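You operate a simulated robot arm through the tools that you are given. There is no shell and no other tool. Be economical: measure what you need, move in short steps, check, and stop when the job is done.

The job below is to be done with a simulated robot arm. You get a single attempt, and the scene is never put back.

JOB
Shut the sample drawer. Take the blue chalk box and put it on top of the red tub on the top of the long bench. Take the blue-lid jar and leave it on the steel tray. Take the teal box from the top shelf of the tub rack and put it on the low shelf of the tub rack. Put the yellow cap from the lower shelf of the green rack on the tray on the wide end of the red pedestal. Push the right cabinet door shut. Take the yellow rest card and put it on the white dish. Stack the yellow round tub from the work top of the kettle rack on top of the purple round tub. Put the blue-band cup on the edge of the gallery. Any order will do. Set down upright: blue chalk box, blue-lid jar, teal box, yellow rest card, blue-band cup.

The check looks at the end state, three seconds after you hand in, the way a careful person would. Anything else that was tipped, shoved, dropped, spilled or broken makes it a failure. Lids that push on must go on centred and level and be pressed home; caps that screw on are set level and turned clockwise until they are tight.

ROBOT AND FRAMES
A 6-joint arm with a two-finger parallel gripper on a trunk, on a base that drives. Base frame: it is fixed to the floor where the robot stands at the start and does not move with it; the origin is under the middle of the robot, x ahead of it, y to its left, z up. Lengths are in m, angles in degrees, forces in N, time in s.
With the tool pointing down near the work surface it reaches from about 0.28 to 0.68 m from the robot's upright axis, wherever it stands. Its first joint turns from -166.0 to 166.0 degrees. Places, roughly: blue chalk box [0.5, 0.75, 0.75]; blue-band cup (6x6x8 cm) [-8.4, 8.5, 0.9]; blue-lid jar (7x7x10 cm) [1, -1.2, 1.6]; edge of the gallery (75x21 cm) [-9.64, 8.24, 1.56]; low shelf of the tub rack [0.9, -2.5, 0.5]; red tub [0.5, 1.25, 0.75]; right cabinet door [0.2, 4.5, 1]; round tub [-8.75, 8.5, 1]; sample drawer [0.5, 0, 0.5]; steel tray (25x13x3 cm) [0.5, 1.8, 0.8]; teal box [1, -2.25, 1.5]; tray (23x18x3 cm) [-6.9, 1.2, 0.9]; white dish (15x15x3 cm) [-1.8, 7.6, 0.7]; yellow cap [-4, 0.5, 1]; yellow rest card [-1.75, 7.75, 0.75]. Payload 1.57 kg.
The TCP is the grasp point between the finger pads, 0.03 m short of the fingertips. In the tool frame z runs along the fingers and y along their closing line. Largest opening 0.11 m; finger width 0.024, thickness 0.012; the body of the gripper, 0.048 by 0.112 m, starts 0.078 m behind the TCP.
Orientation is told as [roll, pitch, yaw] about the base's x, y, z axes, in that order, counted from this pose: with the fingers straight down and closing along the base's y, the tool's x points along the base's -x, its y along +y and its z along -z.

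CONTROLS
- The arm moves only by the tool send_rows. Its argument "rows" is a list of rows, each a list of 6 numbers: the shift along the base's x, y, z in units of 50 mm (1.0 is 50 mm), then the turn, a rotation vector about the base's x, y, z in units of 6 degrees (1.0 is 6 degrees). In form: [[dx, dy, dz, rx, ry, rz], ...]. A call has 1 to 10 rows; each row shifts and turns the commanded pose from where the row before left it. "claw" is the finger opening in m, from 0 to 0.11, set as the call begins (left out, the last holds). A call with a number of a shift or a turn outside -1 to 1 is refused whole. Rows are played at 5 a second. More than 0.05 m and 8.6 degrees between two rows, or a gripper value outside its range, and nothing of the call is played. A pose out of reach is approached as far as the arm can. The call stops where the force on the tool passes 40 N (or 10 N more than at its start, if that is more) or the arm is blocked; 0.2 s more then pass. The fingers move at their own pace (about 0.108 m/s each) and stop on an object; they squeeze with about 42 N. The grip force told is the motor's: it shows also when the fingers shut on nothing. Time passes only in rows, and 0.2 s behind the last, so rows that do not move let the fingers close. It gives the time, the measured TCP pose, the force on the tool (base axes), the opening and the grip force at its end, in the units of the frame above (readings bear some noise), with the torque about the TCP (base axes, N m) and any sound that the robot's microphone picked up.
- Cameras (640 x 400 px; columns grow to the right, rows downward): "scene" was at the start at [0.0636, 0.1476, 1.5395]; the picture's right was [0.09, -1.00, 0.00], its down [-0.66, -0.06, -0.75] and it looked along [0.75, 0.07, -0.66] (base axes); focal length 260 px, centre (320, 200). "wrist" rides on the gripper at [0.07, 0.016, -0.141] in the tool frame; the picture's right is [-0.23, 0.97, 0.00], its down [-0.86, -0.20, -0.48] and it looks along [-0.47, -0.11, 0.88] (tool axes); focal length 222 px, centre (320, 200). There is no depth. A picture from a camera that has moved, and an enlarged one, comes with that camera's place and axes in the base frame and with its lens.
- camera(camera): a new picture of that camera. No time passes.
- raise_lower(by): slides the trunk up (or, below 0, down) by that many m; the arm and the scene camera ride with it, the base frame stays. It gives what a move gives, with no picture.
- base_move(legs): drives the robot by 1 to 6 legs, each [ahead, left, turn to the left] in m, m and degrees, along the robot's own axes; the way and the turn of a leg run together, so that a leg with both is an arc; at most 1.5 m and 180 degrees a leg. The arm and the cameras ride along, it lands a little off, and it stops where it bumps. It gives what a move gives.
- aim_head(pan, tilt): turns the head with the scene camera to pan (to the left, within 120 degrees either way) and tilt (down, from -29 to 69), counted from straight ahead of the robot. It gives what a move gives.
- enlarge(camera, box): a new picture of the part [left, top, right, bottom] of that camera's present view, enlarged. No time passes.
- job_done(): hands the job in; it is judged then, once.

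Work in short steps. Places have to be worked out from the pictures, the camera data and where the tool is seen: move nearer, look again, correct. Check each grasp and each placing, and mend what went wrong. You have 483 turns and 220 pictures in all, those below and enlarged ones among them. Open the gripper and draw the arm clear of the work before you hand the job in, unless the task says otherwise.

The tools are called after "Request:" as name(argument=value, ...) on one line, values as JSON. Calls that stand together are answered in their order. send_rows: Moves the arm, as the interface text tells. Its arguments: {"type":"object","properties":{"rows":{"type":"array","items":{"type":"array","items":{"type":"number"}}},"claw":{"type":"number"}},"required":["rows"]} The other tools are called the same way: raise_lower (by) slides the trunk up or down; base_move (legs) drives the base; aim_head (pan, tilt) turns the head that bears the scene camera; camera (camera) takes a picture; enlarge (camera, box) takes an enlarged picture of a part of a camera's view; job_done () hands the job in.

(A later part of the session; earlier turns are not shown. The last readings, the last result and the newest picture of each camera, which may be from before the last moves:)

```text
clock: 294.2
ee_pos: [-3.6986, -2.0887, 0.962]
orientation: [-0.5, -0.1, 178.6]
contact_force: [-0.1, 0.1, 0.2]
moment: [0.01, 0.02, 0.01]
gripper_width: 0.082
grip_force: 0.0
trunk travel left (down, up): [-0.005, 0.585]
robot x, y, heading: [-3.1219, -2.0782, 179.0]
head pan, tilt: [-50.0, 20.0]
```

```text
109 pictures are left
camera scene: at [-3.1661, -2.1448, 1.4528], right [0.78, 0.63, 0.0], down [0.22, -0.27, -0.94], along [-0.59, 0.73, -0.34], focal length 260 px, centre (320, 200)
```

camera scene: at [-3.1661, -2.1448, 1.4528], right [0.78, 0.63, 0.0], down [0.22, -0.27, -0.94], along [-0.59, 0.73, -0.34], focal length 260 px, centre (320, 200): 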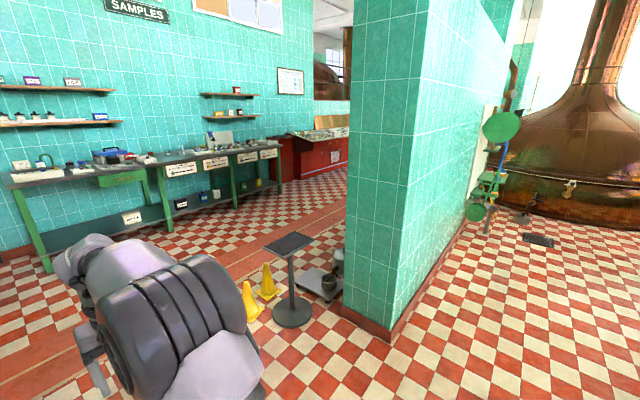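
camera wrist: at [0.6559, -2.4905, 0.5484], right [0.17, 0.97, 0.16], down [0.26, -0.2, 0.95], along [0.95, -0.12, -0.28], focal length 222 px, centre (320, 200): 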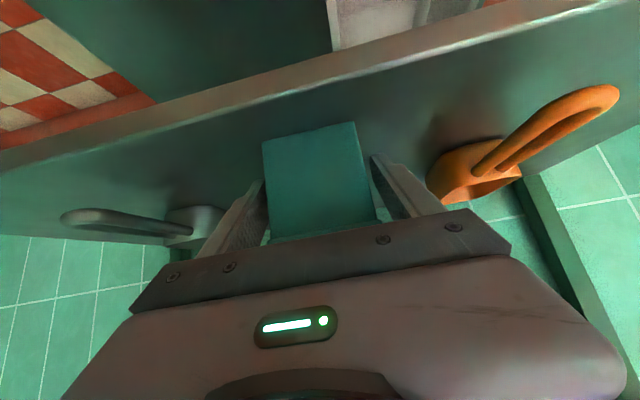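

Cones and a stand are near (-4.65, -1.2) and (-4.3, -1.1). I pass them at y ≈ -2.1 to x ≈ -5.4, then turn to face +y and look.

Request:
base_move(legs=[[1.5, 0, 0], [0.8, 0, 0], [0, 0, -90]])

Request:
aim_head(pan=-25, tilt=18)

Request:
camera(camera="scene")

```text
clock: 309.4
ee_pos: [-5.4113, -1.4854, 0.9631]
orientation: [-0.7, -0.1, 87.3]
contact_force: [0.3, 0.1, 1.1]
moment: [0.0, 0.01, 0.0]
gripper_width: 0.0819
grip_force: 0.0
trunk travel left (down, up): [-0.005, 0.585]
robot x, y, heading: [-5.4119, -2.061, 87.6]
head pan, tilt: [-50.0, 20.0]
```

```text
clock: 310.3
ee_pos: [-5.4107, -1.4865, 0.9633]
orientation: [-0.7, -0.1, 87.4]
contact_force: [0.0, 0.3, 0.4]
moment: [0.02, 0.01, 0.01]
gripper_width: 0.0824
grip_force: 0.2
trunk travel left (down, up): [-0.005, 0.585]
robot x, y, heading: [-5.409, -2.0574, 87.6]
head pan, tilt: [-25.0, 18.0]
```

```text
108 pictures are left
camera scene: at [-5.5094, -1.9918, 1.456], right [0.89, -0.46, 0.0], down [-0.14, -0.27, -0.95], along [0.44, 0.84, -0.31], focal length 260 px, centre (320, 200)
```

scene: 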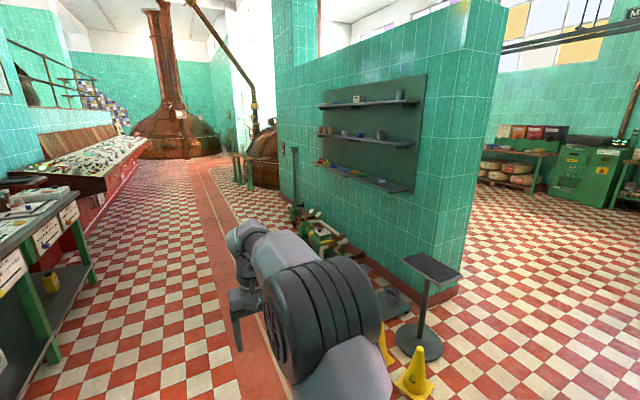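

Request:
enlarge(camera="scene", box=[270, 70, 450, 270])

```text
2.00 times, centred on (360, 170) of scene
camera zoom: at [-5.5094, -1.9918, 1.456], right [0.89, -0.46, 0.0], down [-0.14, -0.27, -0.95], along [0.44, 0.84, -0.31], focal length 521 px, centre (240, 260)
```

zoom: 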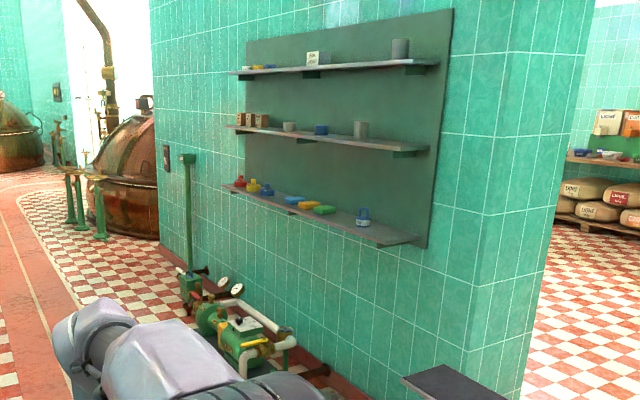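

The yellow cap is on the lower shelf at about (-4.05, 0.6, 0.95). I drive along the aisle and turn to face the rack.

Request:
base_move(legs=[[1.4, 0, 0], [1.2, 0, 0], [0, 0, -87]])

Request:
aim_head(pan=10, tilt=30)

Request:
camera(camera="scene")

```text
clock: 326.8
ee_pos: [-4.7945, 0.6068, 0.9628]
orientation: [-0.5, -0.1, 2.0]
contact_force: [-0.5, 0.1, 1.0]
moment: [0.02, 0.02, 0.03]
gripper_width: 0.0822
grip_force: 0.0
trunk travel left (down, up): [-0.005, 0.585]
robot x, y, heading: [-5.3675, 0.5601, 2.2]
head pan, tilt: [-25.0, 18.0]
```

```text
clock: 327.8
ee_pos: [-4.7946, 0.6069, 0.9629]
orientation: [-0.6, 0.0, 1.9]
contact_force: [-0.3, -0.8, -1.1]
moment: [0.0, 0.0, -0.01]
gripper_width: 0.0819
grip_force: 0.0
trunk travel left (down, up): [-0.005, 0.585]
robot x, y, heading: [-5.3654, 0.5623, 2.2]
head pan, tilt: [10.0, 30.0]
```

```text
106 pictures are left
camera scene: at [-5.3046, 0.7184, 1.4368], right [0.21, -0.98, 0.0], down [-0.49, -0.11, -0.87], along [0.85, 0.19, -0.5], focal length 260 px, centre (320, 200)
```

scene: 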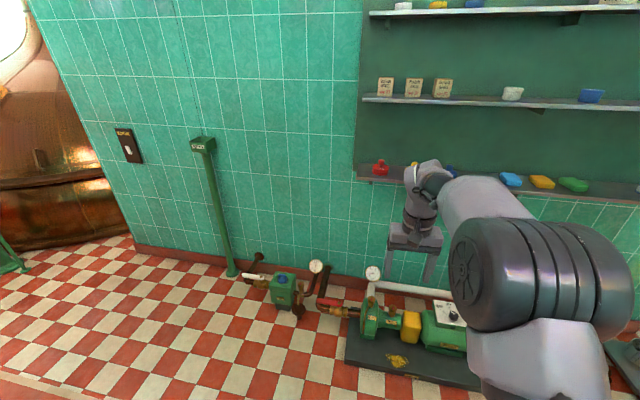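

The arm hides the cap. I shift the base 0.3 m right so that the camera sees it on the left side.

Request:
base_move(legs=[[0, -0.3, 0]])

Request:
camera(camera="scene")

Request:
enlarge(camera="scene", box=[270, 80, 430, 200])

```text
clock: 329.8
ee_pos: [-4.782, 0.3106, 0.9629]
orientation: [-0.6, 0.0, 2.1]
contact_force: [0.7, -1.2, 0.0]
moment: [-0.03, 0.02, 0.06]
gripper_width: 0.0819
grip_force: 0.1
trunk travel left (down, up): [-0.005, 0.585]
robot x, y, heading: [-5.3537, 0.2629, 2.8]
head pan, tilt: [10.0, 30.0]
```

```text
105 pictures are left
camera scene: at [-5.2923, 0.4214, 1.4368], right [0.22, -0.98, 0.0], down [-0.49, -0.11, -0.87], along [0.85, 0.19, -0.5], focal length 260 px, centre (320, 200)
```

scene: 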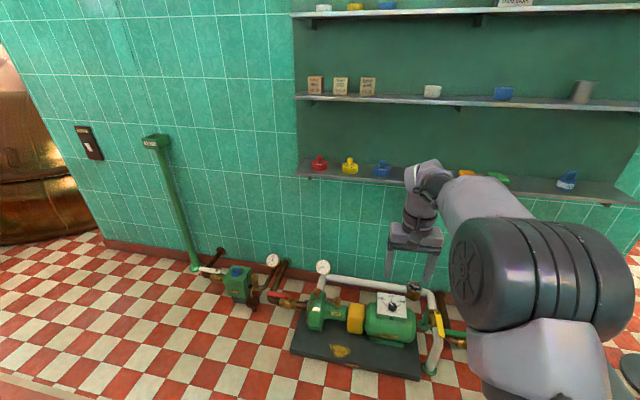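

```text
3.33 times, centred on (350, 140) of scene
camera zoom: at [-5.2923, 0.4214, 1.4368], right [0.22, -0.98, 0.0], down [-0.49, -0.11, -0.87], along [0.85, 0.19, -0.5], focal length 868 px, centre (220, 400)
```

zoom: 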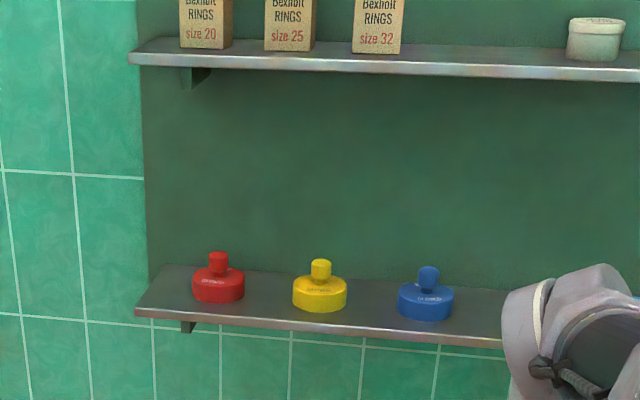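

The caps have knobs; the yellow one is centred at about (-4.10, 0.537), 8 cm across, on a shelf at z 0.92. I tilt the tool to -50° at a comfortable height, opened wide, then drive in front of it.

Request:
send_rows(rows=[[0, 0, 0.7, 0, 0, -0.3], [0, 0, 0.7, 0, -1, 0], [0, 0, 0.7, 0, -1, 0], [0, 0, 0, 0, -1, 0], [0, 0, 0, 0, -1, 0], [0, 0, 0, 0, -1, 0], [0, 0, 0, 0, -1, 0], [0, 0, 0, 0, -1, 0], [0, 0, 0, 0, -1, 0], [0, 0, 0, 0, -0.3, 0]], claw=0.11)

Request:
base_move(legs=[[0, 0.24, -2.5], [0.38, 0, 0]])

Request:
camera(camera="wrist")

```text
clock: 332.0
ee_pos: [-4.7825, 0.3102, 1.0683]
orientation: [-0.9, -50.0, 0.5]
contact_force: [0.7, 0.1, 0.4]
moment: [0.01, 0.03, 0.04]
gripper_width: 0.11
grip_force: 0.2
trunk travel left (down, up): [-0.005, 0.585]
robot x, y, heading: [-5.3567, 0.2633, 2.6]
head pan, tilt: [10.0, 30.0]
```

```text
clock: 335.8
ee_pos: [-4.406, 0.5248, 1.0688]
orientation: [-1.0, -49.8, -2.0]
contact_force: [0.3, -0.1, 0.2]
moment: [0.02, -0.01, 0.0]
gripper_width: 0.1099
grip_force: 0.1
trunk travel left (down, up): [-0.005, 0.585]
robot x, y, heading: [-4.9749, 0.504, -0.4]
head pan, tilt: [10.0, 30.0]
```

```text
103 pictures are left
camera wrist: at [-4.5582, 0.549, 1.1058], right [0.19, 0.97, 0.16], down [0.18, -0.2, 0.96], along [0.97, -0.16, -0.21], focal length 222 px, centre (320, 200)
```

wrist: 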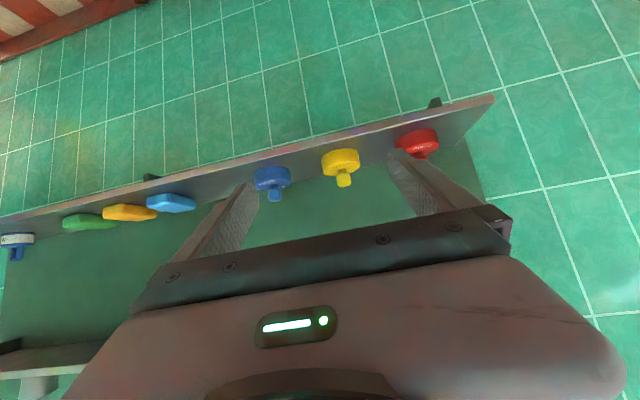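

The cap body is at (-4.103, 0.535, 0.93–0.94). I approach to a standoff on the tool axis.

Request:
send_rows(rows=[[0.81, 0.05, -0.156, 0, 0, 0], [0.81, 0.05, -0.156, 0, 0, 0], [0.81, 0.05, -0.156, 0, 0, 0], [0.81, 0.05, -0.156, 0, 0, 0], [0.81, 0.05, -0.156, 0, 0, 0]])

Request:
camera(camera="wrist")

```text
clock: 337.0
ee_pos: [-4.2017, 0.5383, 1.0295]
orientation: [-1.0, -49.9, -2.0]
contact_force: [-0.5, 0.0, 0.7]
moment: [0.02, 0.03, 0.02]
gripper_width: 0.1101
grip_force: 0.1
trunk travel left (down, up): [-0.005, 0.585]
robot x, y, heading: [-4.9822, 0.5016, -0.2]
head pan, tilt: [10.0, 30.0]
```

```text
102 pictures are left
camera wrist: at [-4.3548, 0.5628, 1.0664], right [0.19, 0.97, 0.16], down [0.18, -0.2, 0.96], along [0.97, -0.16, -0.21], focal length 222 px, centre (320, 200)
```

wrist: 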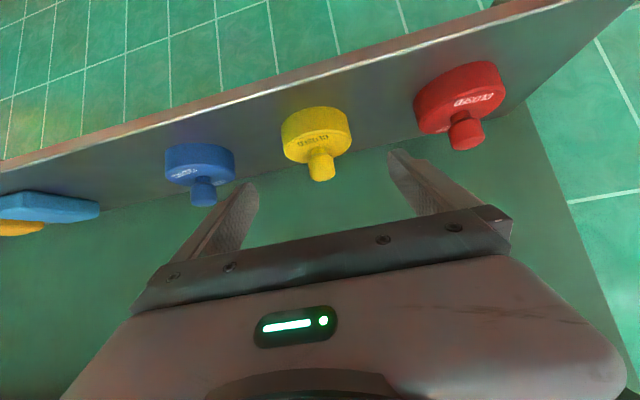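

Request:
send_rows(rows=[[0.57, -0.05, -0.51, 0, 0, 0], [0.57, -0.05, -0.51, 0, 0, 0]])

Request:
camera(camera="wrist")

```text
clock: 337.6
ee_pos: [-4.1472, 0.5326, 0.9786]
orientation: [-0.9, -49.9, -2.0]
contact_force: [0.3, 0.7, 0.2]
moment: [0.02, 0.02, 0.01]
gripper_width: 0.1102
grip_force: 0.1
trunk travel left (down, up): [-0.005, 0.585]
robot x, y, heading: [-4.9821, 0.5008, -0.1]
head pan, tilt: [10.0, 30.0]
```

```text
101 pictures are left
camera wrist: at [-4.2986, 0.5565, 1.0161], right [0.19, 0.97, 0.16], down [0.18, -0.2, 0.96], along [0.97, -0.16, -0.21], focal length 222 px, centre (320, 200)
```

wrist: 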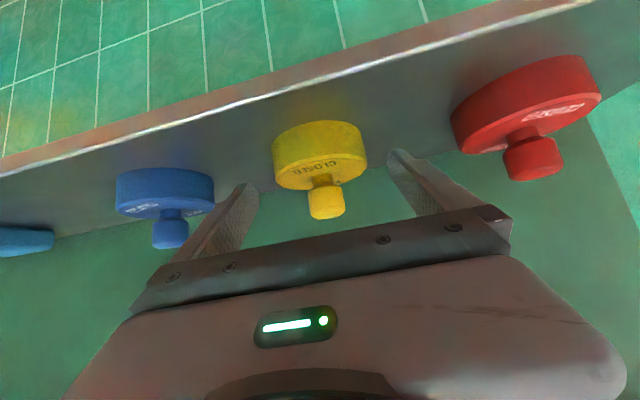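

Well centred. Final advance and close.

Request:
send_rows(rows=[[0.3, -0.01, -0.25, 0, 0, 0], [0.3, -0.01, -0.25, 0, 0, 0]])

Request:
send_rows(rows=[[0, 0, 0, 0, 0, 0], [0, 0, 0, 0, 0, 0], [0, 0, 0, 0, 0, 0]], claw=0)

Request:
raise_lower(by=0.03)

Request:
camera(camera="wrist")

```text
clock: 338.2
ee_pos: [-4.1196, 0.5312, 0.9586]
orientation: [-0.9, -50.3, -2.1]
contact_force: [-15.3, 0.1, 19.1]
moment: [1.01, 0.1, 0.89]
gripper_width: 0.1088
grip_force: 0.0
trunk travel left (down, up): [-0.005, 0.585]
robot x, y, heading: [-4.9853, 0.5033, 0.2]
head pan, tilt: [10.0, 30.0]
```

```text
clock: 339.0
ee_pos: [-4.1196, 0.5316, 0.9585]
orientation: [-1.1, -50.3, -2.0]
contact_force: [2.2, 12.9, 33.9]
moment: [1.81, -0.67, 0.21]
gripper_width: 0.0786
grip_force: 42.0
trunk travel left (down, up): [-0.005, 0.585]
robot x, y, heading: [-4.9822, 0.503, -0.1]
head pan, tilt: [10.0, 30.0]
```

```text
clock: 339.7
ee_pos: [-4.1182, 0.5308, 0.9812]
orientation: [-1.0, -49.8, -2.2]
contact_force: [0.3, -1.1, -0.5]
moment: [0.01, -0.01, 0.01]
gripper_width: 0.0782
grip_force: 41.8
trunk travel left (down, up): [-0.035, 0.555]
robot x, y, heading: [-4.9833, 0.4998, -0.3]
head pan, tilt: [10.0, 30.0]
```

```text
100 pictures are left
camera wrist: at [-4.2695, 0.554, 1.0192], right [0.2, 0.97, 0.16], down [0.18, -0.2, 0.96], along [0.96, -0.16, -0.21], focal length 222 px, centre (320, 200)
```

wrist: 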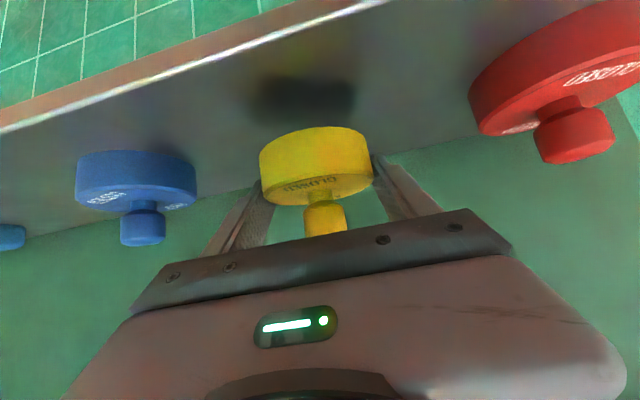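

Cap held and lifted. I back off, raise it, and turn around toward the pedestal.

Request:
base_move(legs=[[-0.4, 0, 0]])

Request:
send_rows(rows=[[-0.6, 0, 0.7, 0, 0, 0], [-0.6, 0, 0.7, 0, 0, 0], [-0.6, 0, 0.7, 0, 0, 0], [-0.6, 0, 0.7, 0, 0, 0], [-0.6, 0, 0.3, 0, 0, 0]])

Request:
base_move(legs=[[0, 0, 170]])

Request:
aim_head(pan=0, tilt=25)

Request:
camera(camera="scene")

```text
clock: 342.3
ee_pos: [-4.5228, 0.5317, 0.983]
orientation: [-1.0, -49.9, -2.0]
contact_force: [0.5, 0.2, -1.1]
moment: [-0.01, -0.01, -0.01]
gripper_width: 0.0786
grip_force: 41.7
trunk travel left (down, up): [-0.035, 0.555]
robot x, y, heading: [-5.3892, 0.5026, 0.1]
head pan, tilt: [10.0, 30.0]
```

```text
clock: 343.5
ee_pos: [-4.6733, 0.5331, 1.1377]
orientation: [-0.9, -49.9, -1.9]
contact_force: [-0.4, -0.1, -0.8]
moment: [0.02, -0.02, 0.01]
gripper_width: 0.0783
grip_force: 42.0
trunk travel left (down, up): [-0.035, 0.555]
robot x, y, heading: [-5.385, 0.5035, 0.1]
head pan, tilt: [10.0, 30.0]
```

```text
clock: 350.8
ee_pos: [-6.0913, 0.614, 1.1365]
orientation: [-1.1, -49.9, 166.6]
contact_force: [0.1, -0.1, -0.8]
moment: [-0.01, 0.01, -0.01]
gripper_width: 0.0785
grip_force: 41.6
trunk travel left (down, up): [-0.035, 0.555]
robot x, y, heading: [-5.3875, 0.5061, 168.9]
head pan, tilt: [10.0, 30.0]
```

```text
clock: 351.5
ee_pos: [-6.0917, 0.6134, 1.1363]
orientation: [-1.0, -50.0, 166.7]
contact_force: [0.0, -0.3, -2.1]
moment: [0.0, 0.0, -0.02]
gripper_width: 0.0785
grip_force: 41.9
trunk travel left (down, up): [-0.035, 0.555]
robot x, y, heading: [-5.384, 0.5035, 168.7]
head pan, tilt: [0.0, 25.0]
```

```text
99 pictures are left
camera scene: at [-5.4842, 0.3801, 1.4747], right [0.2, 0.98, 0.0], down [0.41, -0.08, -0.91], along [-0.89, 0.18, -0.42], focal length 260 px, centre (320, 200)
```

scene: 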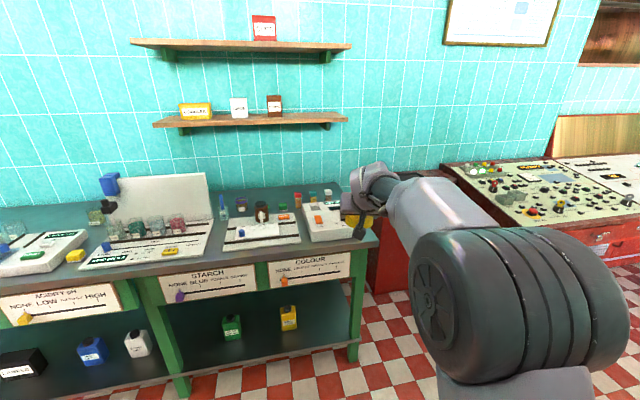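

The tray location projects behind the arm, near the left end of the red console. I strafe right and look again.

Request:
base_move(legs=[[0, -0.75, 5]])

Request:
aim_head(pan=10, tilt=28)

Request:
camera(camera="scene")

```text
clock: 355.5
ee_pos: [-5.9791, 1.2946, 1.137]
orientation: [-1.0, -50.0, 171.2]
contact_force: [-0.3, -0.7, -1.3]
moment: [-0.02, -0.03, -0.03]
gripper_width: 0.0785
grip_force: 42.1
trunk travel left (down, up): [-0.035, 0.555]
robot x, y, heading: [-5.2675, 1.2387, 173.2]
head pan, tilt: [0.0, 25.0]
```

```text
clock: 356.2
ee_pos: [-5.9799, 1.294, 1.1371]
orientation: [-1.1, -49.9, 171.3]
contact_force: [-0.1, 0.5, -0.8]
moment: [0.03, 0.0, -0.02]
gripper_width: 0.0786
grip_force: 41.6
trunk travel left (down, up): [-0.035, 0.555]
robot x, y, heading: [-5.2665, 1.2427, 173.4]
head pan, tilt: [10.0, 28.0]
```

```text
98 pictures are left
camera scene: at [-5.3559, 1.0942, 1.4699], right [-0.06, 1.0, 0.0], down [0.47, 0.03, -0.88], along [-0.88, -0.05, -0.47], focal length 260 px, centre (320, 200)
```

scene: 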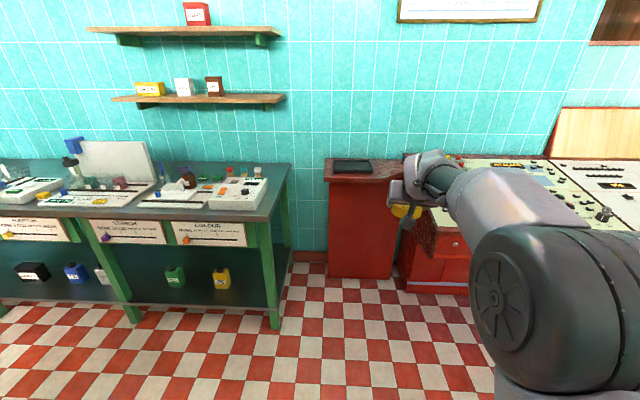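

The red pedestal with a dark tray on its top is visible at px (352, 165). I enlarge it.

Request:
enlarge(camera="scene", box=[310, 140, 430, 290])

```text
2.67 times, centred on (370, 215) of scene
camera zoom: at [-5.3559, 1.0942, 1.4699], right [-0.06, 1.0, 0.0], down [0.47, 0.03, -0.88], along [-0.88, -0.05, -0.47], focal length 694 px, centre (187, 160)
```

zoom: 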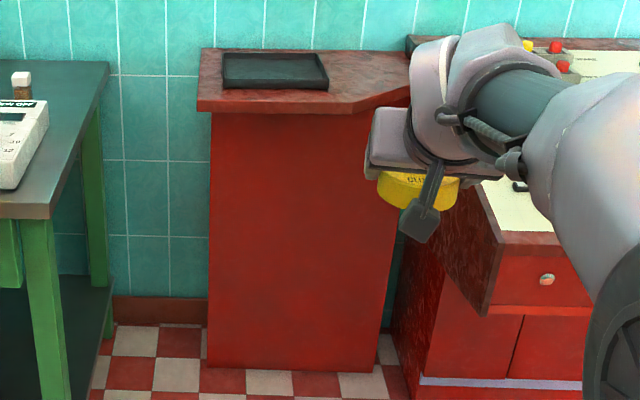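

Tray centre is about (-6.96, 1.21), z about 0.86. I drive up to it with the cap held at z 1.14, above everything there.

Request:
base_move(legs=[[0.8, 0.12, 0]])

Request:
camera(camera="wrist")

Request:
camera(camera="scene")

```text
clock: 360.6
ee_pos: [-6.7888, 1.2464, 1.137]
orientation: [-1.0, -49.9, 172.4]
contact_force: [-1.1, 0.2, -0.3]
moment: [0.0, -0.01, -0.02]
gripper_width: 0.0784
grip_force: 42.3
trunk travel left (down, up): [-0.035, 0.555]
robot x, y, heading: [-6.0721, 1.2049, 174.6]
head pan, tilt: [10.0, 28.0]
```

```text
96 pictures are left
camera wrist: at [-6.6399, 1.2066, 1.1745], right [-0.28, -0.94, 0.16], down [-0.16, 0.21, 0.96], along [-0.95, 0.25, -0.21], focal length 222 px, centre (320, 200)
```

wrist: 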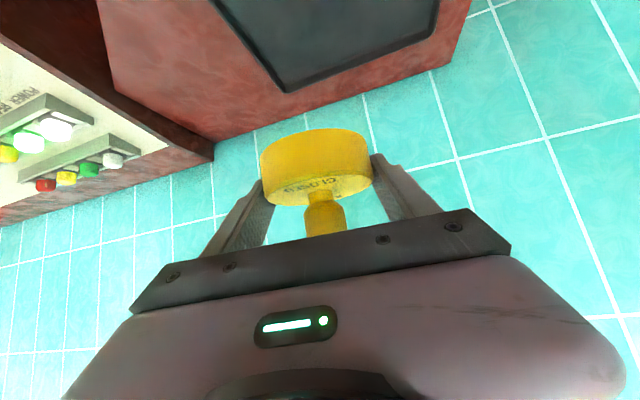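

```text
95 pictures are left
camera scene: at [-6.1608, 1.0589, 1.4699], right [-0.08, 1.0, 0.0], down [0.47, 0.04, -0.88], along [-0.88, -0.07, -0.47], focal length 260 px, centre (320, 200)
```

scene: 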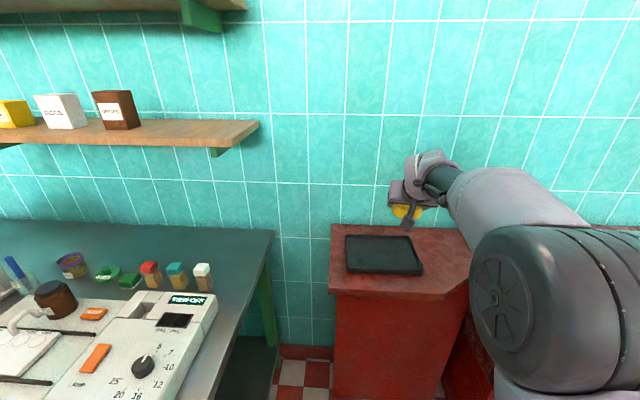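

Triangulation puts the tray at (-6.87, 1.217), z about 0.89–0.9. I move the cap over its centre and lower to 2–3 cm above.

Request:
send_rows(rows=[[-0.75, -0.28, -0.5, 0, 0, 0], [-0.7, -0.28, -0.6, 0, 0, 0], [0, 0, -0.9, 0, 0, 0], [0, 0, -0.9, 0, 0, 0]])

Request:
camera(camera="wrist")

Request:
enlarge(camera="scene", box=[310, 170, 490, 300])

```text
clock: 361.6
ee_pos: [-6.8619, 1.217, 0.991]
orientation: [-0.8, -49.9, 172.4]
contact_force: [0.2, 0.1, -0.9]
moment: [0.03, -0.01, 0.01]
gripper_width: 0.0783
grip_force: 41.7
trunk travel left (down, up): [-0.035, 0.555]
robot x, y, heading: [-6.0782, 1.2063, 174.5]
head pan, tilt: [10.0, 28.0]
```

```text
94 pictures are left
camera wrist: at [-6.7121, 1.1775, 1.0282], right [-0.28, -0.94, 0.16], down [-0.16, 0.21, 0.96], along [-0.95, 0.25, -0.21], focal length 222 px, centre (320, 200)
```

wrist: 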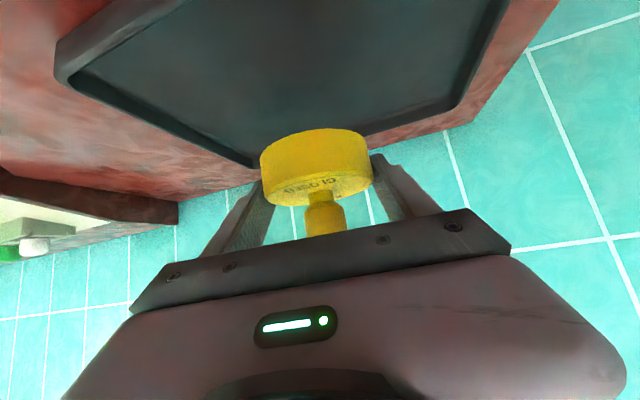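

```text
3.08 times, centred on (400, 235) of scene
camera zoom: at [-6.1607, 1.0589, 1.4699], right [-0.08, 1.0, 0.0], down [0.47, 0.04, -0.88], along [-0.88, -0.07, -0.47], focal length 801 px, centre (74, 92)
```

zoom: 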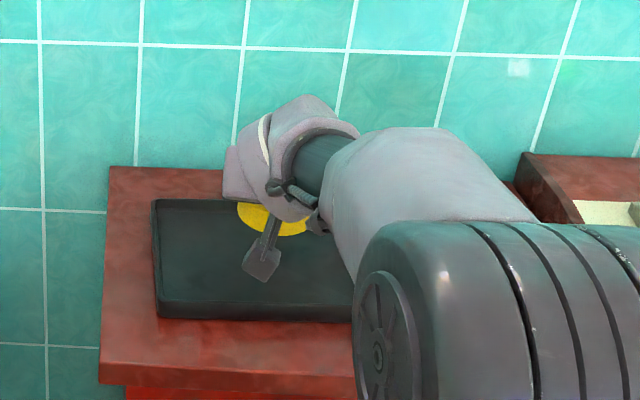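

After descending the cap will land near the tray's centre. I lower on.

Request:
send_rows(rows=[[0, 0, -0.5, 0, 0, 0], [0, 0, -0.3, 0, 0, 0]])

Request:
send_rows(rows=[[0, 0, -0.12, 0, 0, 0], [0, 0, -0.12, 0, 0, 0]])

```text
clock: 362.2
ee_pos: [-6.8621, 1.2178, 0.9526]
orientation: [-0.9, -49.8, 172.6]
contact_force: [-0.4, 0.3, -1.0]
moment: [-0.01, 0.01, 0.04]
gripper_width: 0.0783
grip_force: 42.1
trunk travel left (down, up): [-0.035, 0.555]
robot x, y, heading: [-6.0754, 1.206, 174.5]
head pan, tilt: [10.0, 28.0]
```

```text
clock: 362.8
ee_pos: [-6.8616, 1.2167, 0.9411]
orientation: [-1.1, -49.9, 172.6]
contact_force: [0.1, 0.3, -0.5]
moment: [0.0, -0.03, 0.0]
gripper_width: 0.0785
grip_force: 41.5
trunk travel left (down, up): [-0.035, 0.555]
robot x, y, heading: [-6.0722, 1.2065, 174.4]
head pan, tilt: [10.0, 28.0]
```

Request:
send_rows(rows=[[0, 0, -0.12, 0, 0, 0], [0, 0, -0.12, 0, 0, 0]])

Request:
camera(camera="wrist")

```text
clock: 363.5
ee_pos: [-6.8642, 1.2171, 0.937]
orientation: [-0.8, -50.7, 172.5]
contact_force: [-2.5, 0.2, 14.8]
moment: [-0.19, -0.38, -0.04]
gripper_width: 0.0786
grip_force: 42.0
trunk travel left (down, up): [-0.035, 0.555]
robot x, y, heading: [-6.0752, 1.2115, 174.5]
head pan, tilt: [10.0, 28.0]
stopped in row 2: the force on the tool passed its limit at 42 N (the readings are from after the stop); the commanded pose is now the measured one
```

```text
92 pictures are left
camera wrist: at [-6.7141, 1.1785, 0.9728], right [-0.28, -0.95, 0.17], down [-0.14, 0.21, 0.97], along [-0.95, 0.25, -0.19], focal length 222 px, centre (320, 200)
```

wrist: 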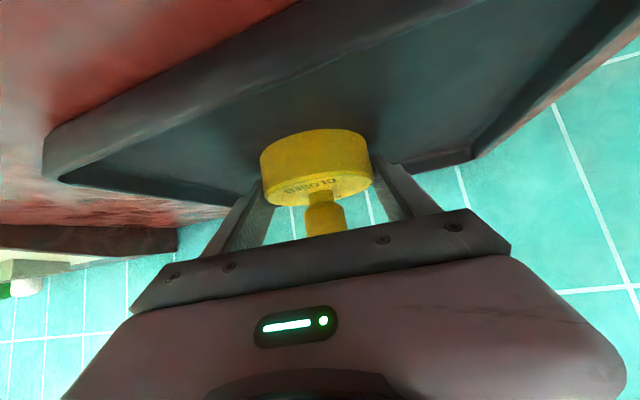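

The cap rests on the tray floor. I release and withdraw along the tool axis.

Request:
send_rows(rows=[[0, 0, 0.03, 0, 0, 0], [0, 0, 0, 0, 0, 0], [0, 0, 0, 0, 0, 0]], claw=0.105)

Request:
send_rows(rows=[[0.38, -0.05, 0.32, 0, 0, 0], [0.6, -0.08, 0.5, 0, 0, 0], [0.6, -0.08, 0.5, 0, 0, 0], [0.6, -0.08, 0.5, 0, 0, 0]])

Request:
enlarge(camera="scene", box=[310, 170, 490, 300])

Request:
camera(camera="wrist")

```text
clock: 364.3
ee_pos: [-6.8628, 1.2176, 0.938]
orientation: [-0.8, -50.7, 172.5]
contact_force: [-2.9, 4.5, 13.0]
moment: [-0.54, 0.4, -0.26]
gripper_width: 0.1003
grip_force: 0.1
trunk travel left (down, up): [-0.035, 0.555]
robot x, y, heading: [-6.0777, 1.2052, 174.6]
head pan, tilt: [10.0, 28.0]
```

```text
clock: 365.3
ee_pos: [-6.7526, 1.2017, 1.0286]
orientation: [-0.8, -50.6, 172.5]
contact_force: [-0.4, -0.1, 0.4]
moment: [-0.03, 0.01, 0.03]
gripper_width: 0.1052
grip_force: 0.1
trunk travel left (down, up): [-0.035, 0.555]
robot x, y, heading: [-6.0719, 1.2079, 174.6]
head pan, tilt: [10.0, 28.0]
```

```text
3.08 times, centred on (400, 235) of scene
camera zoom: at [-6.1602, 1.059, 1.47], right [-0.08, 1.0, 0.0], down [0.47, 0.04, -0.88], along [-0.88, -0.07, -0.47], focal length 801 px, centre (74, 92)
```

zoom: 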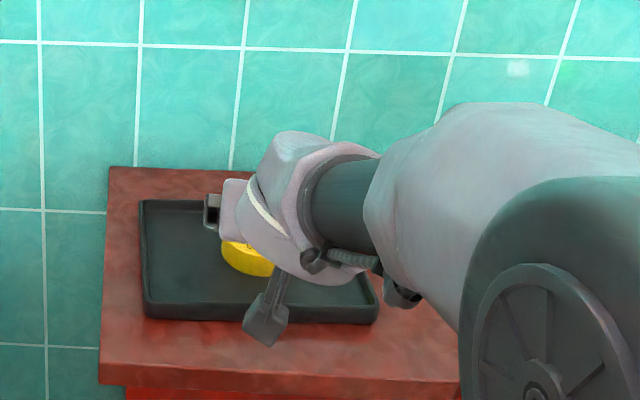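

```text
90 pictures are left
camera wrist: at [-6.6039, 1.1632, 1.0643], right [-0.28, -0.95, 0.17], down [-0.15, 0.21, 0.97], along [-0.95, 0.25, -0.2], focal length 222 px, centre (320, 200)
```

wrist: 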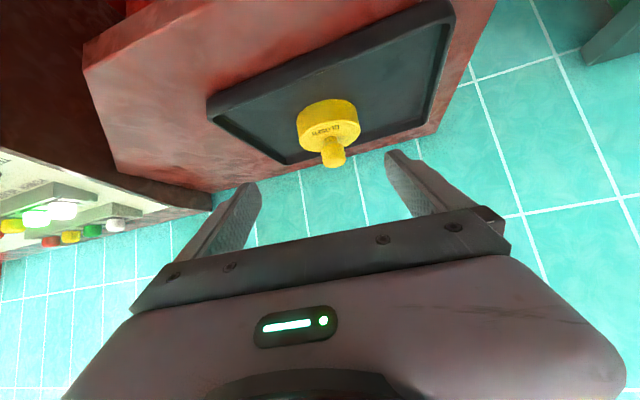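

The yellow cap sits on the tray. Next, the kettle rack near (-8.5, 8.5): I back into the aisle, turn to +y and look ahead.

Request:
base_move(legs=[[-0.7, 0, 0], [0, 0, -84]])

Request:
send_rows(rows=[[0, 0, 0, 0.95, -0.1, 0], [0, 0, 0, 0.95, -0.1, 0], [0, 0, 0, 0.95, -0.1, 0], [0, 0, 0, 0.95, -0.1, 0], [0, 0, 0, 0.95, -0.1, 0], [0, 0, 0, 0.95, -0.1, 0], [0, 0, 0, 0.95, -0.1, 0], [0, 0, 0, 0.95, -0.1, 0]])

Request:
aim_head(pan=10, tilt=15)

Request:
camera(camera="scene")

```text
clock: 372.7
ee_pos: [-5.4715, 1.8131, 1.0275]
orientation: [-0.9, -50.5, 89.2]
contact_force: [0.3, 0.1, 0.3]
moment: [-0.02, -0.06, 0.03]
gripper_width: 0.105
grip_force: 0.1
trunk travel left (down, up): [-0.035, 0.555]
robot x, y, heading: [-5.3881, 1.141, 91.2]
head pan, tilt: [10.0, 28.0]
```

```text
clock: 374.5
ee_pos: [-5.5394, 1.8278, 1.0761]
orientation: [-108.9, -86.3, -167.3]
contact_force: [0.5, -1.0, -1.1]
moment: [0.0, 0.03, -0.01]
gripper_width: 0.105
grip_force: 0.1
out of reach, approached as far as the arm can: row 1, 2, 5, 6, 7, 8
trunk travel left (down, up): [-0.035, 0.555]
robot x, y, heading: [-5.3873, 1.1427, 91.0]
head pan, tilt: [10.0, 28.0]
```

```text
clock: 375.2
ee_pos: [-5.5401, 1.8275, 1.0764]
orientation: [-107.2, -86.4, -169.0]
contact_force: [0.0, 0.1, 0.0]
moment: [0.04, 0.0, 0.01]
gripper_width: 0.1052
grip_force: 0.1
trunk travel left (down, up): [-0.035, 0.555]
robot x, y, heading: [-5.3898, 1.141, 91.1]
head pan, tilt: [10.0, 15.0]
```

```text
89 pictures are left
camera scene: at [-5.5444, 1.2084, 1.4909], right [0.98, 0.19, 0.0], down [0.05, -0.25, -0.97], along [-0.19, 0.95, -0.26], focal length 260 px, centre (320, 200)
```

scene: 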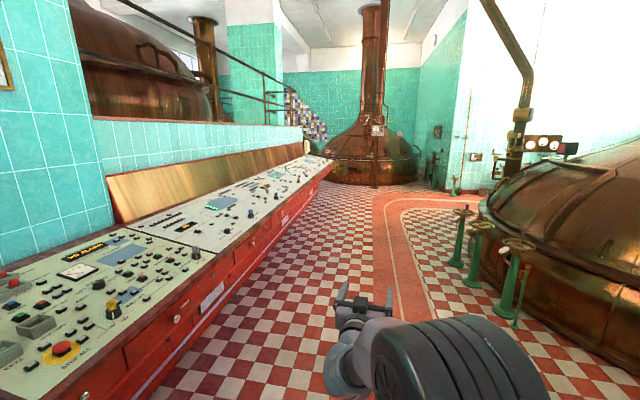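

I turned the tool the wrong way; I reverse that to tool-down. The way north is clear along the aisle.

Request:
send_rows(rows=[[0, 0, 0.3, -1, 0, 0], [0, 0, 0.3, -1, 0, 0], [0, 0, 0, -1, 0, 0], [0, 0, 0, -1, 0, 0], [0, 0, 0, -1, 0, 0], [0, 0, 0, -1, 0, 0], [0, 0, 0, -1, 0, 0], [0, 0, 0, -1, 0, 0], [0, 0, 0, -1, 0, 0], [0, 0, 0, -1, 0, 0]])

Request:
send_rows(rows=[[0, 0, 0, -1, 0, 0], [0, 0, 0, -1, 0, 0], [0, 0, 0, -1, 0, 0], [0, 0, 0, -1, 0, 0], [0, 0, 0, -1, 0, 0], [0, 0, 0, -1, 0, 0]])

Request:
base_move(legs=[[1.5, 0, 0], [1.5, 0, 0], [1.3, 0, 0]])

Request:
camera(camera="scene")

```text
clock: 377.4
ee_pos: [-5.5396, 1.8281, 1.1047]
orientation: [-6.9, -31.6, 94.3]
contact_force: [0.1, 0.3, -0.1]
moment: [0.02, 0.01, -0.01]
gripper_width: 0.1052
grip_force: 0.1
trunk travel left (down, up): [-0.035, 0.555]
robot x, y, heading: [-5.3873, 1.1384, 91.1]
head pan, tilt: [10.0, 15.0]
```

```text
clock: 378.8
ee_pos: [-5.5523, 1.7473, 1.0655]
orientation: [-4.6, 1.1, 93.7]
contact_force: [0.2, 0.0, 0.4]
moment: [-0.02, 0.02, 0.0]
gripper_width: 0.1052
grip_force: 0.0
out of reach, approached as far as the arm can: row 2, 3, 4, 5, 6
trunk travel left (down, up): [-0.035, 0.555]
robot x, y, heading: [-5.3896, 1.1409, 91.2]
head pan, tilt: [10.0, 15.0]
```

```text
clock: 399.7
ee_pos: [-5.6753, 6.1004, 1.0648]
orientation: [-4.7, 0.9, 94.0]
contact_force: [0.7, -0.2, -0.4]
moment: [-0.04, -0.02, 0.0]
gripper_width: 0.105
grip_force: 0.1
trunk travel left (down, up): [-0.035, 0.555]
robot x, y, heading: [-5.5047, 5.4948, 91.4]
head pan, tilt: [10.0, 15.0]
```

```text
88 pictures are left
camera scene: at [-5.6638, 5.563, 1.4909], right [0.98, 0.2, 0.0], down [0.05, -0.25, -0.97], along [-0.19, 0.95, -0.26], focal length 260 px, centre (320, 200)
```

scene: 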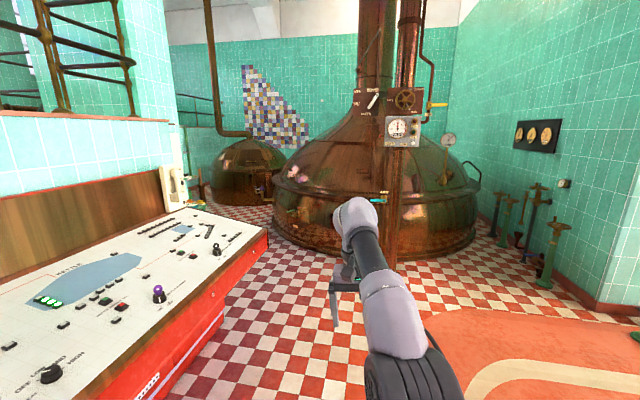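

Request:
base_move(legs=[[1.0, 0, 0]])

Request:
aim_head(pan=55, tilt=15)

Request:
camera(camera="scene")

```text
clock: 404.8
ee_pos: [-5.6964, 7.091, 1.0639]
orientation: [-4.7, 0.9, 93.9]
contact_force: [0.2, -0.4, -0.7]
moment: [0.02, 0.02, 0.01]
gripper_width: 0.105
grip_force: 0.0
trunk travel left (down, up): [-0.035, 0.555]
robot x, y, heading: [-5.5312, 6.4846, 91.2]
head pan, tilt: [10.0, 15.0]
```

```text
clock: 405.9
ee_pos: [-5.6948, 7.0913, 1.0649]
orientation: [-4.7, 1.1, 93.8]
contact_force: [0.1, -0.4, -0.3]
moment: [0.0, -0.01, -0.03]
gripper_width: 0.1052
grip_force: 0.0
trunk travel left (down, up): [-0.035, 0.555]
robot x, y, heading: [-5.5273, 6.4876, 91.2]
head pan, tilt: [55.0, 15.0]
```

```text
87 pictures are left
camera scene: at [-5.7454, 6.5133, 1.4909], right [0.56, 0.83, 0.0], down [0.21, -0.14, -0.97], along [-0.8, 0.54, -0.26], focal length 260 px, centre (320, 200)
```

scene: 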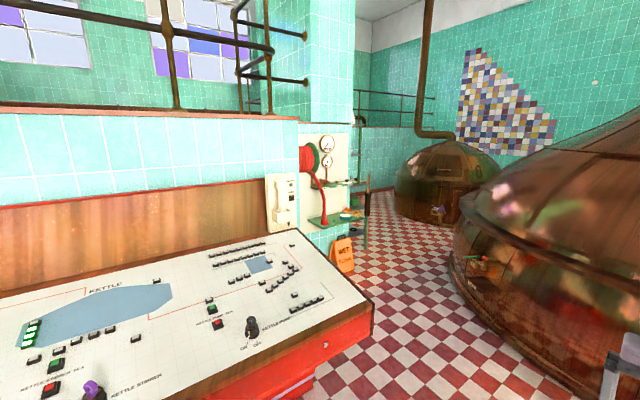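

The passage runs between the console's end (-6.37, 7.2) and the big kettle. I go forward, turn left, strafe clear of the console and advance.

Request:
base_move(legs=[[0.6, 0, 0], [0, 0, 88], [0, -0.75, 0], [0.8, 0, 0]])

Request:
aim_head(pan=0, tilt=20)

Request:
camera(camera="scene")

```text
clock: 420.5
ee_pos: [-6.9288, 7.6718, 1.0649]
orientation: [-4.7, 1.1, -177.7]
contact_force: [-0.4, 0.3, 1.0]
moment: [0.04, -0.03, 0.0]
gripper_width: 0.1052
grip_force: 0.0
trunk travel left (down, up): [-0.035, 0.555]
robot x, y, heading: [-6.3151, 7.8257, 179.4]
head pan, tilt: [55.0, 15.0]
```

```text
clock: 421.7
ee_pos: [-6.9272, 7.6715, 1.0648]
orientation: [-4.7, 1.0, -177.6]
contact_force: [0.2, 0.0, -0.3]
moment: [0.0, -0.01, 0.04]
gripper_width: 0.1049
grip_force: 0.1
trunk travel left (down, up): [-0.035, 0.555]
robot x, y, heading: [-6.3135, 7.8233, 179.6]
head pan, tilt: [0.0, 20.0]
```

```text
86 pictures are left
camera scene: at [-6.3913, 7.6831, 1.4828], right [0.01, 1.0, 0.0], down [0.34, 0.0, -0.94], along [-0.94, 0.0, -0.34], focal length 260 px, centre (320, 200)
```

scene: 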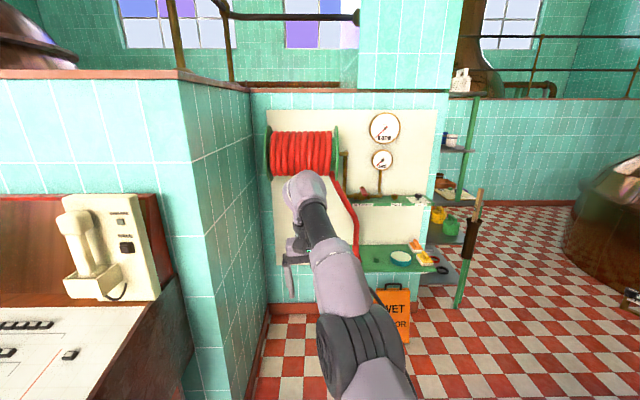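

Request:
enlarge(camera="scene", box=[340, 60, 520, 320])

```text
1.54 times, centred on (430, 190) of scene
camera zoom: at [-6.3913, 7.6831, 1.4828], right [0.01, 1.0, 0.0], down [0.34, 0.0, -0.94], along [-0.94, 0.0, -0.34], focal length 401 px, centre (151, 215)
```

zoom: 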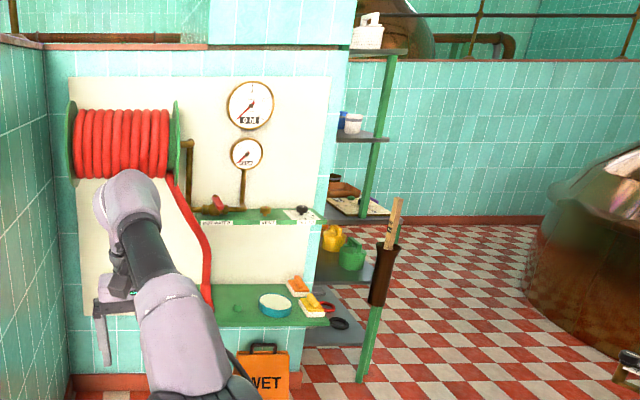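

The kettle rack stands behind the hose panel's corner, facing +y, at about x -8.1…-9, y 8.35–8.83. I drive diagonally round the corner, in two steps.

Request:
base_move(legs=[[0, 0, -53], [1.2, 0, 0]])

Request:
camera(camera="scene")

```text
clock: 430.0
ee_pos: [-7.5328, 9.1214, 1.0658]
orientation: [-4.6, 1.0, 129.7]
contact_force: [0.5, -0.4, 0.4]
moment: [0.02, 0.01, 0.0]
gripper_width: 0.105
grip_force: 0.0
trunk travel left (down, up): [-0.035, 0.555]
robot x, y, heading: [-7.0404, 8.7256, 126.9]
head pan, tilt: [0.0, 20.0]
stopped in leg 2: the robot was blocked; the commanded pose is now the measured one
```

```text
84 pictures are left
camera scene: at [-7.1972, 8.7006, 1.4828], right [0.8, 0.6, 0.0], down [0.21, -0.27, -0.94], along [-0.57, 0.75, -0.34], focal length 260 px, centre (320, 200)
```

scene: 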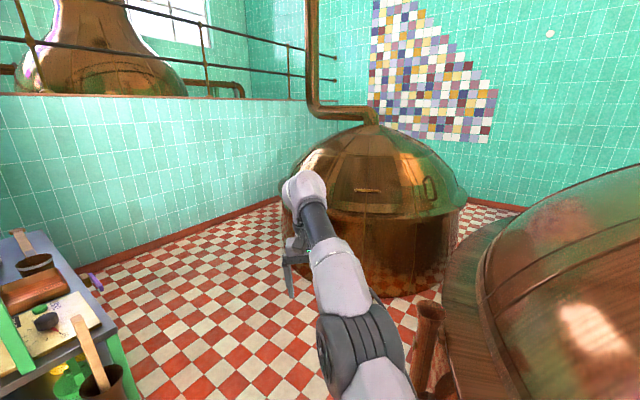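

The base bumped lightly against the kettle's plinth; nothing moved. I tuck the arm in close, sidestep away, then turn to face the rack in the free space.

Request:
send_rows(rows=[[0.45, -0.6, 0.3, 0, 0, 0], [0.45, -0.6, 0.3, 0, 0, 0], [0.45, -0.6, 0.3, 0, 0, 0], [0.45, -0.6, 0.3, 0, 0, 0], [0.45, -0.6, 0.3, 0, 0, 0], [0.45, -0.6, 0.3, 0, 0, 0]])

Request:
base_move(legs=[[0, 0.2, 0], [0.45, 0, 0]])

```text
clock: 431.4
ee_pos: [-7.3937, 8.9414, 1.1543]
orientation: [-4.6, 1.0, 129.7]
contact_force: [0.5, 0.3, -1.2]
moment: [0.0, 0.02, 0.02]
gripper_width: 0.1051
grip_force: 0.0
trunk travel left (down, up): [-0.035, 0.555]
robot x, y, heading: [-7.0407, 8.7249, 127.1]
head pan, tilt: [0.0, 20.0]
```

```text
clock: 435.4
ee_pos: [-7.8297, 9.1834, 1.1545]
orientation: [-4.6, 1.0, 130.1]
contact_force: [0.2, -0.6, 0.1]
moment: [0.01, 0.03, -0.01]
gripper_width: 0.105
grip_force: 0.1
trunk travel left (down, up): [-0.035, 0.555]
robot x, y, heading: [-7.4749, 8.9689, 127.5]
head pan, tilt: [0.0, 20.0]
```

Request:
base_move(legs=[[0.16, -0.12, 0], [0, 0, 142], [0.0, -0.95, 0]])

Request:
aim_head(pan=0, tilt=35)

Request:
camera(camera="scene")

```text
clock: 436.3
ee_pos: [-7.832, 9.1967, 1.1557]
orientation: [-4.9, 0.8, 129.9]
contact_force: [-1.2, 1.3, 0.1]
moment: [-0.05, 0.0, -0.02]
gripper_width: 0.105
grip_force: 0.0
trunk travel left (down, up): [-0.035, 0.555]
robot x, y, heading: [-7.4736, 8.993, 127.3]
head pan, tilt: [0.0, 20.0]
stopped in leg 1: the robot was blocked; the commanded pose is now the measured one
```

```text
clock: 437.1
ee_pos: [-7.8311, 9.1946, 1.1558]
orientation: [-5.1, 0.8, 129.9]
contact_force: [0.4, 0.6, 0.1]
moment: [-0.02, 0.0, -0.04]
gripper_width: 0.105
grip_force: 0.0
trunk travel left (down, up): [-0.035, 0.555]
robot x, y, heading: [-7.4748, 8.9915, 127.5]
head pan, tilt: [0.0, 35.0]
```

```text
83 pictures are left
camera scene: at [-7.6304, 8.9475, 1.4581], right [0.8, 0.61, 0.01], down [0.35, -0.45, -0.82], along [-0.5, 0.66, -0.57], focal length 260 px, centre (320, 200)
```

scene: 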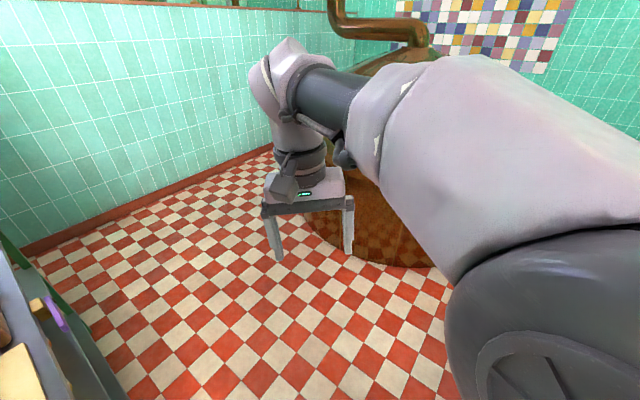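

Blocked on the right by the kettle's fittings. I shift slightly left and go straight ahead (north-west) into the open floor.

Request:
base_move(legs=[[0, 0.05, 0], [0.6, 0, 0]])

```text
clock: 441.0
ee_pos: [-8.234, 9.6591, 1.1535]
orientation: [-4.5, 1.1, 129.7]
contact_force: [0.2, 0.1, -0.2]
moment: [0.01, 0.04, -0.03]
gripper_width: 0.1054
grip_force: 0.0
trunk travel left (down, up): [-0.035, 0.555]
robot x, y, heading: [-7.8813, 9.4447, 127.1]
head pan, tilt: [0.0, 35.0]
```

Request:
base_move(legs=[[0, 0, 142.5], [0, -0.45, 0]])

Request:
camera(camera="scene")

```text
clock: 449.5
ee_pos: [-8.1981, 9.0765, 1.1544]
orientation: [-4.5, 1.1, -90.6]
contact_force: [0.1, 0.1, -0.2]
moment: [-0.01, 0.0, 0.02]
gripper_width: 0.1053
grip_force: 0.0
trunk travel left (down, up): [-0.035, 0.555]
robot x, y, heading: [-8.3244, 9.4668, -93.4]
head pan, tilt: [0.0, 35.0]
```

```text
82 pictures are left
camera scene: at [-8.1924, 9.3918, 1.459], right [-1.0, 0.06, 0.0], down [0.03, 0.57, -0.82], along [-0.05, -0.82, -0.57], focal length 260 px, centre (320, 200)
```

scene: 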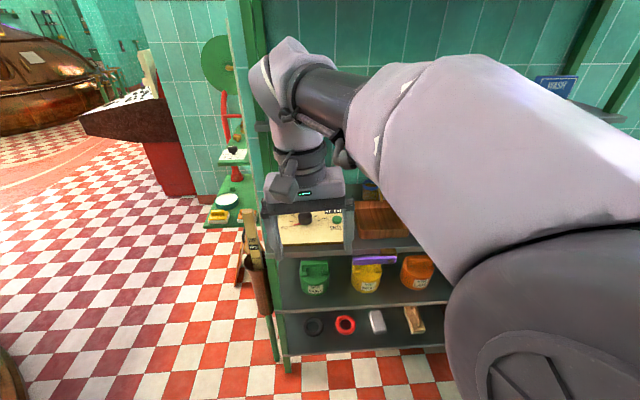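

Request:
base_move(legs=[[-0.05, -0.6, 3]])

Request:
aim_head(pan=20, tilt=32)

Request:
camera(camera="scene")

```text
clock: 452.8
ee_pos: [-8.7727, 9.1517, 1.1548]
orientation: [-4.6, 1.1, -88.0]
contact_force: [-0.4, 0.0, -0.2]
moment: [0.01, -0.02, 0.0]
gripper_width: 0.105
grip_force: 0.1
trunk travel left (down, up): [-0.035, 0.555]
robot x, y, heading: [-8.9199, 9.5376, -90.7]
head pan, tilt: [0.0, 35.0]
```

```text
clock: 453.7
ee_pos: [-8.7713, 9.1518, 1.1534]
orientation: [-4.6, 1.1, -88.1]
contact_force: [0.7, -0.6, -0.5]
moment: [0.0, -0.01, 0.03]
gripper_width: 0.1051
grip_force: 0.1
trunk travel left (down, up): [-0.035, 0.555]
robot x, y, heading: [-8.9176, 9.5347, -90.9]
head pan, tilt: [20.0, 32.0]
```

```text
81 pictures are left
camera scene: at [-8.7493, 9.4715, 1.4636], right [-0.94, -0.33, 0.0], down [-0.17, 0.5, -0.85], along [0.28, -0.8, -0.53], focal length 260 px, centre (320, 200)
```

scene: 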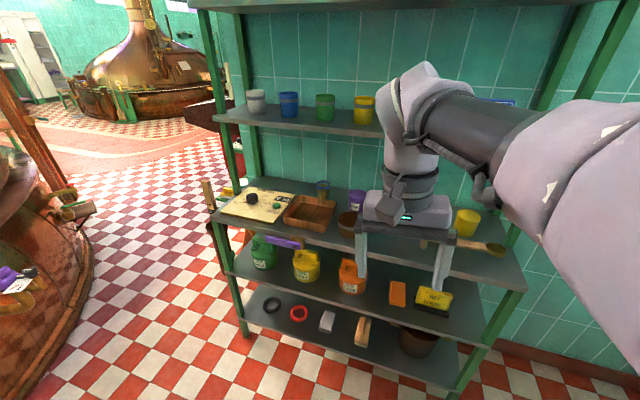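

Request:
enlarge(camera="scene", box=[210, 80, 400, 260])

Request:
enlarge(camera="scene", box=[340, 180, 540, 300])

```text
2.22 times, centred on (305, 170) of scene
camera zoom: at [-8.7493, 9.4715, 1.4636], right [-0.94, -0.33, 0.0], down [-0.17, 0.5, -0.85], along [0.28, -0.8, -0.53], focal length 579 px, centre (353, 267)
```

zoom: 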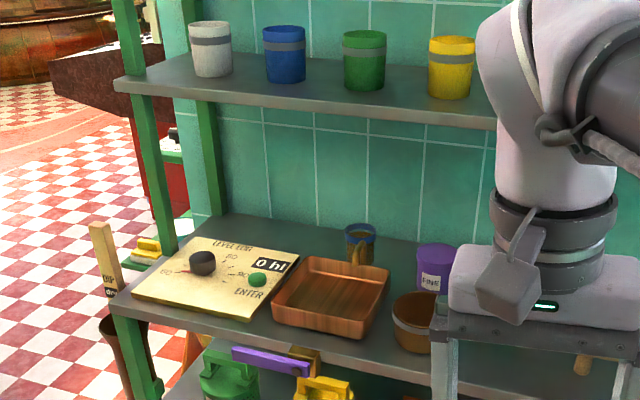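

```text
3.20 times, centred on (440, 240) of scene
camera zoom: at [-8.7493, 9.4715, 1.4636], right [-0.94, -0.33, 0.0], down [-0.17, 0.5, -0.85], along [0.28, -0.8, -0.53], focal length 833 px, centre (-64, 72)
```

zoom: 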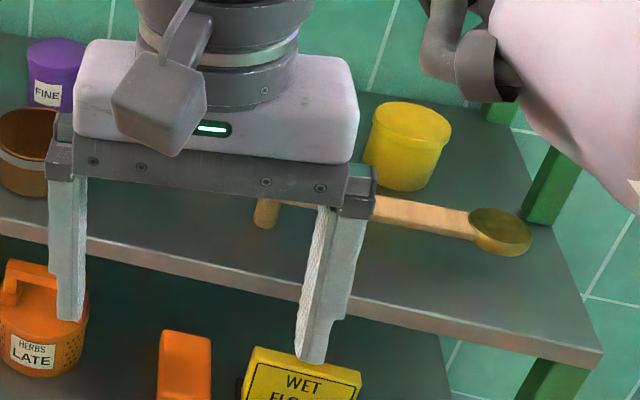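

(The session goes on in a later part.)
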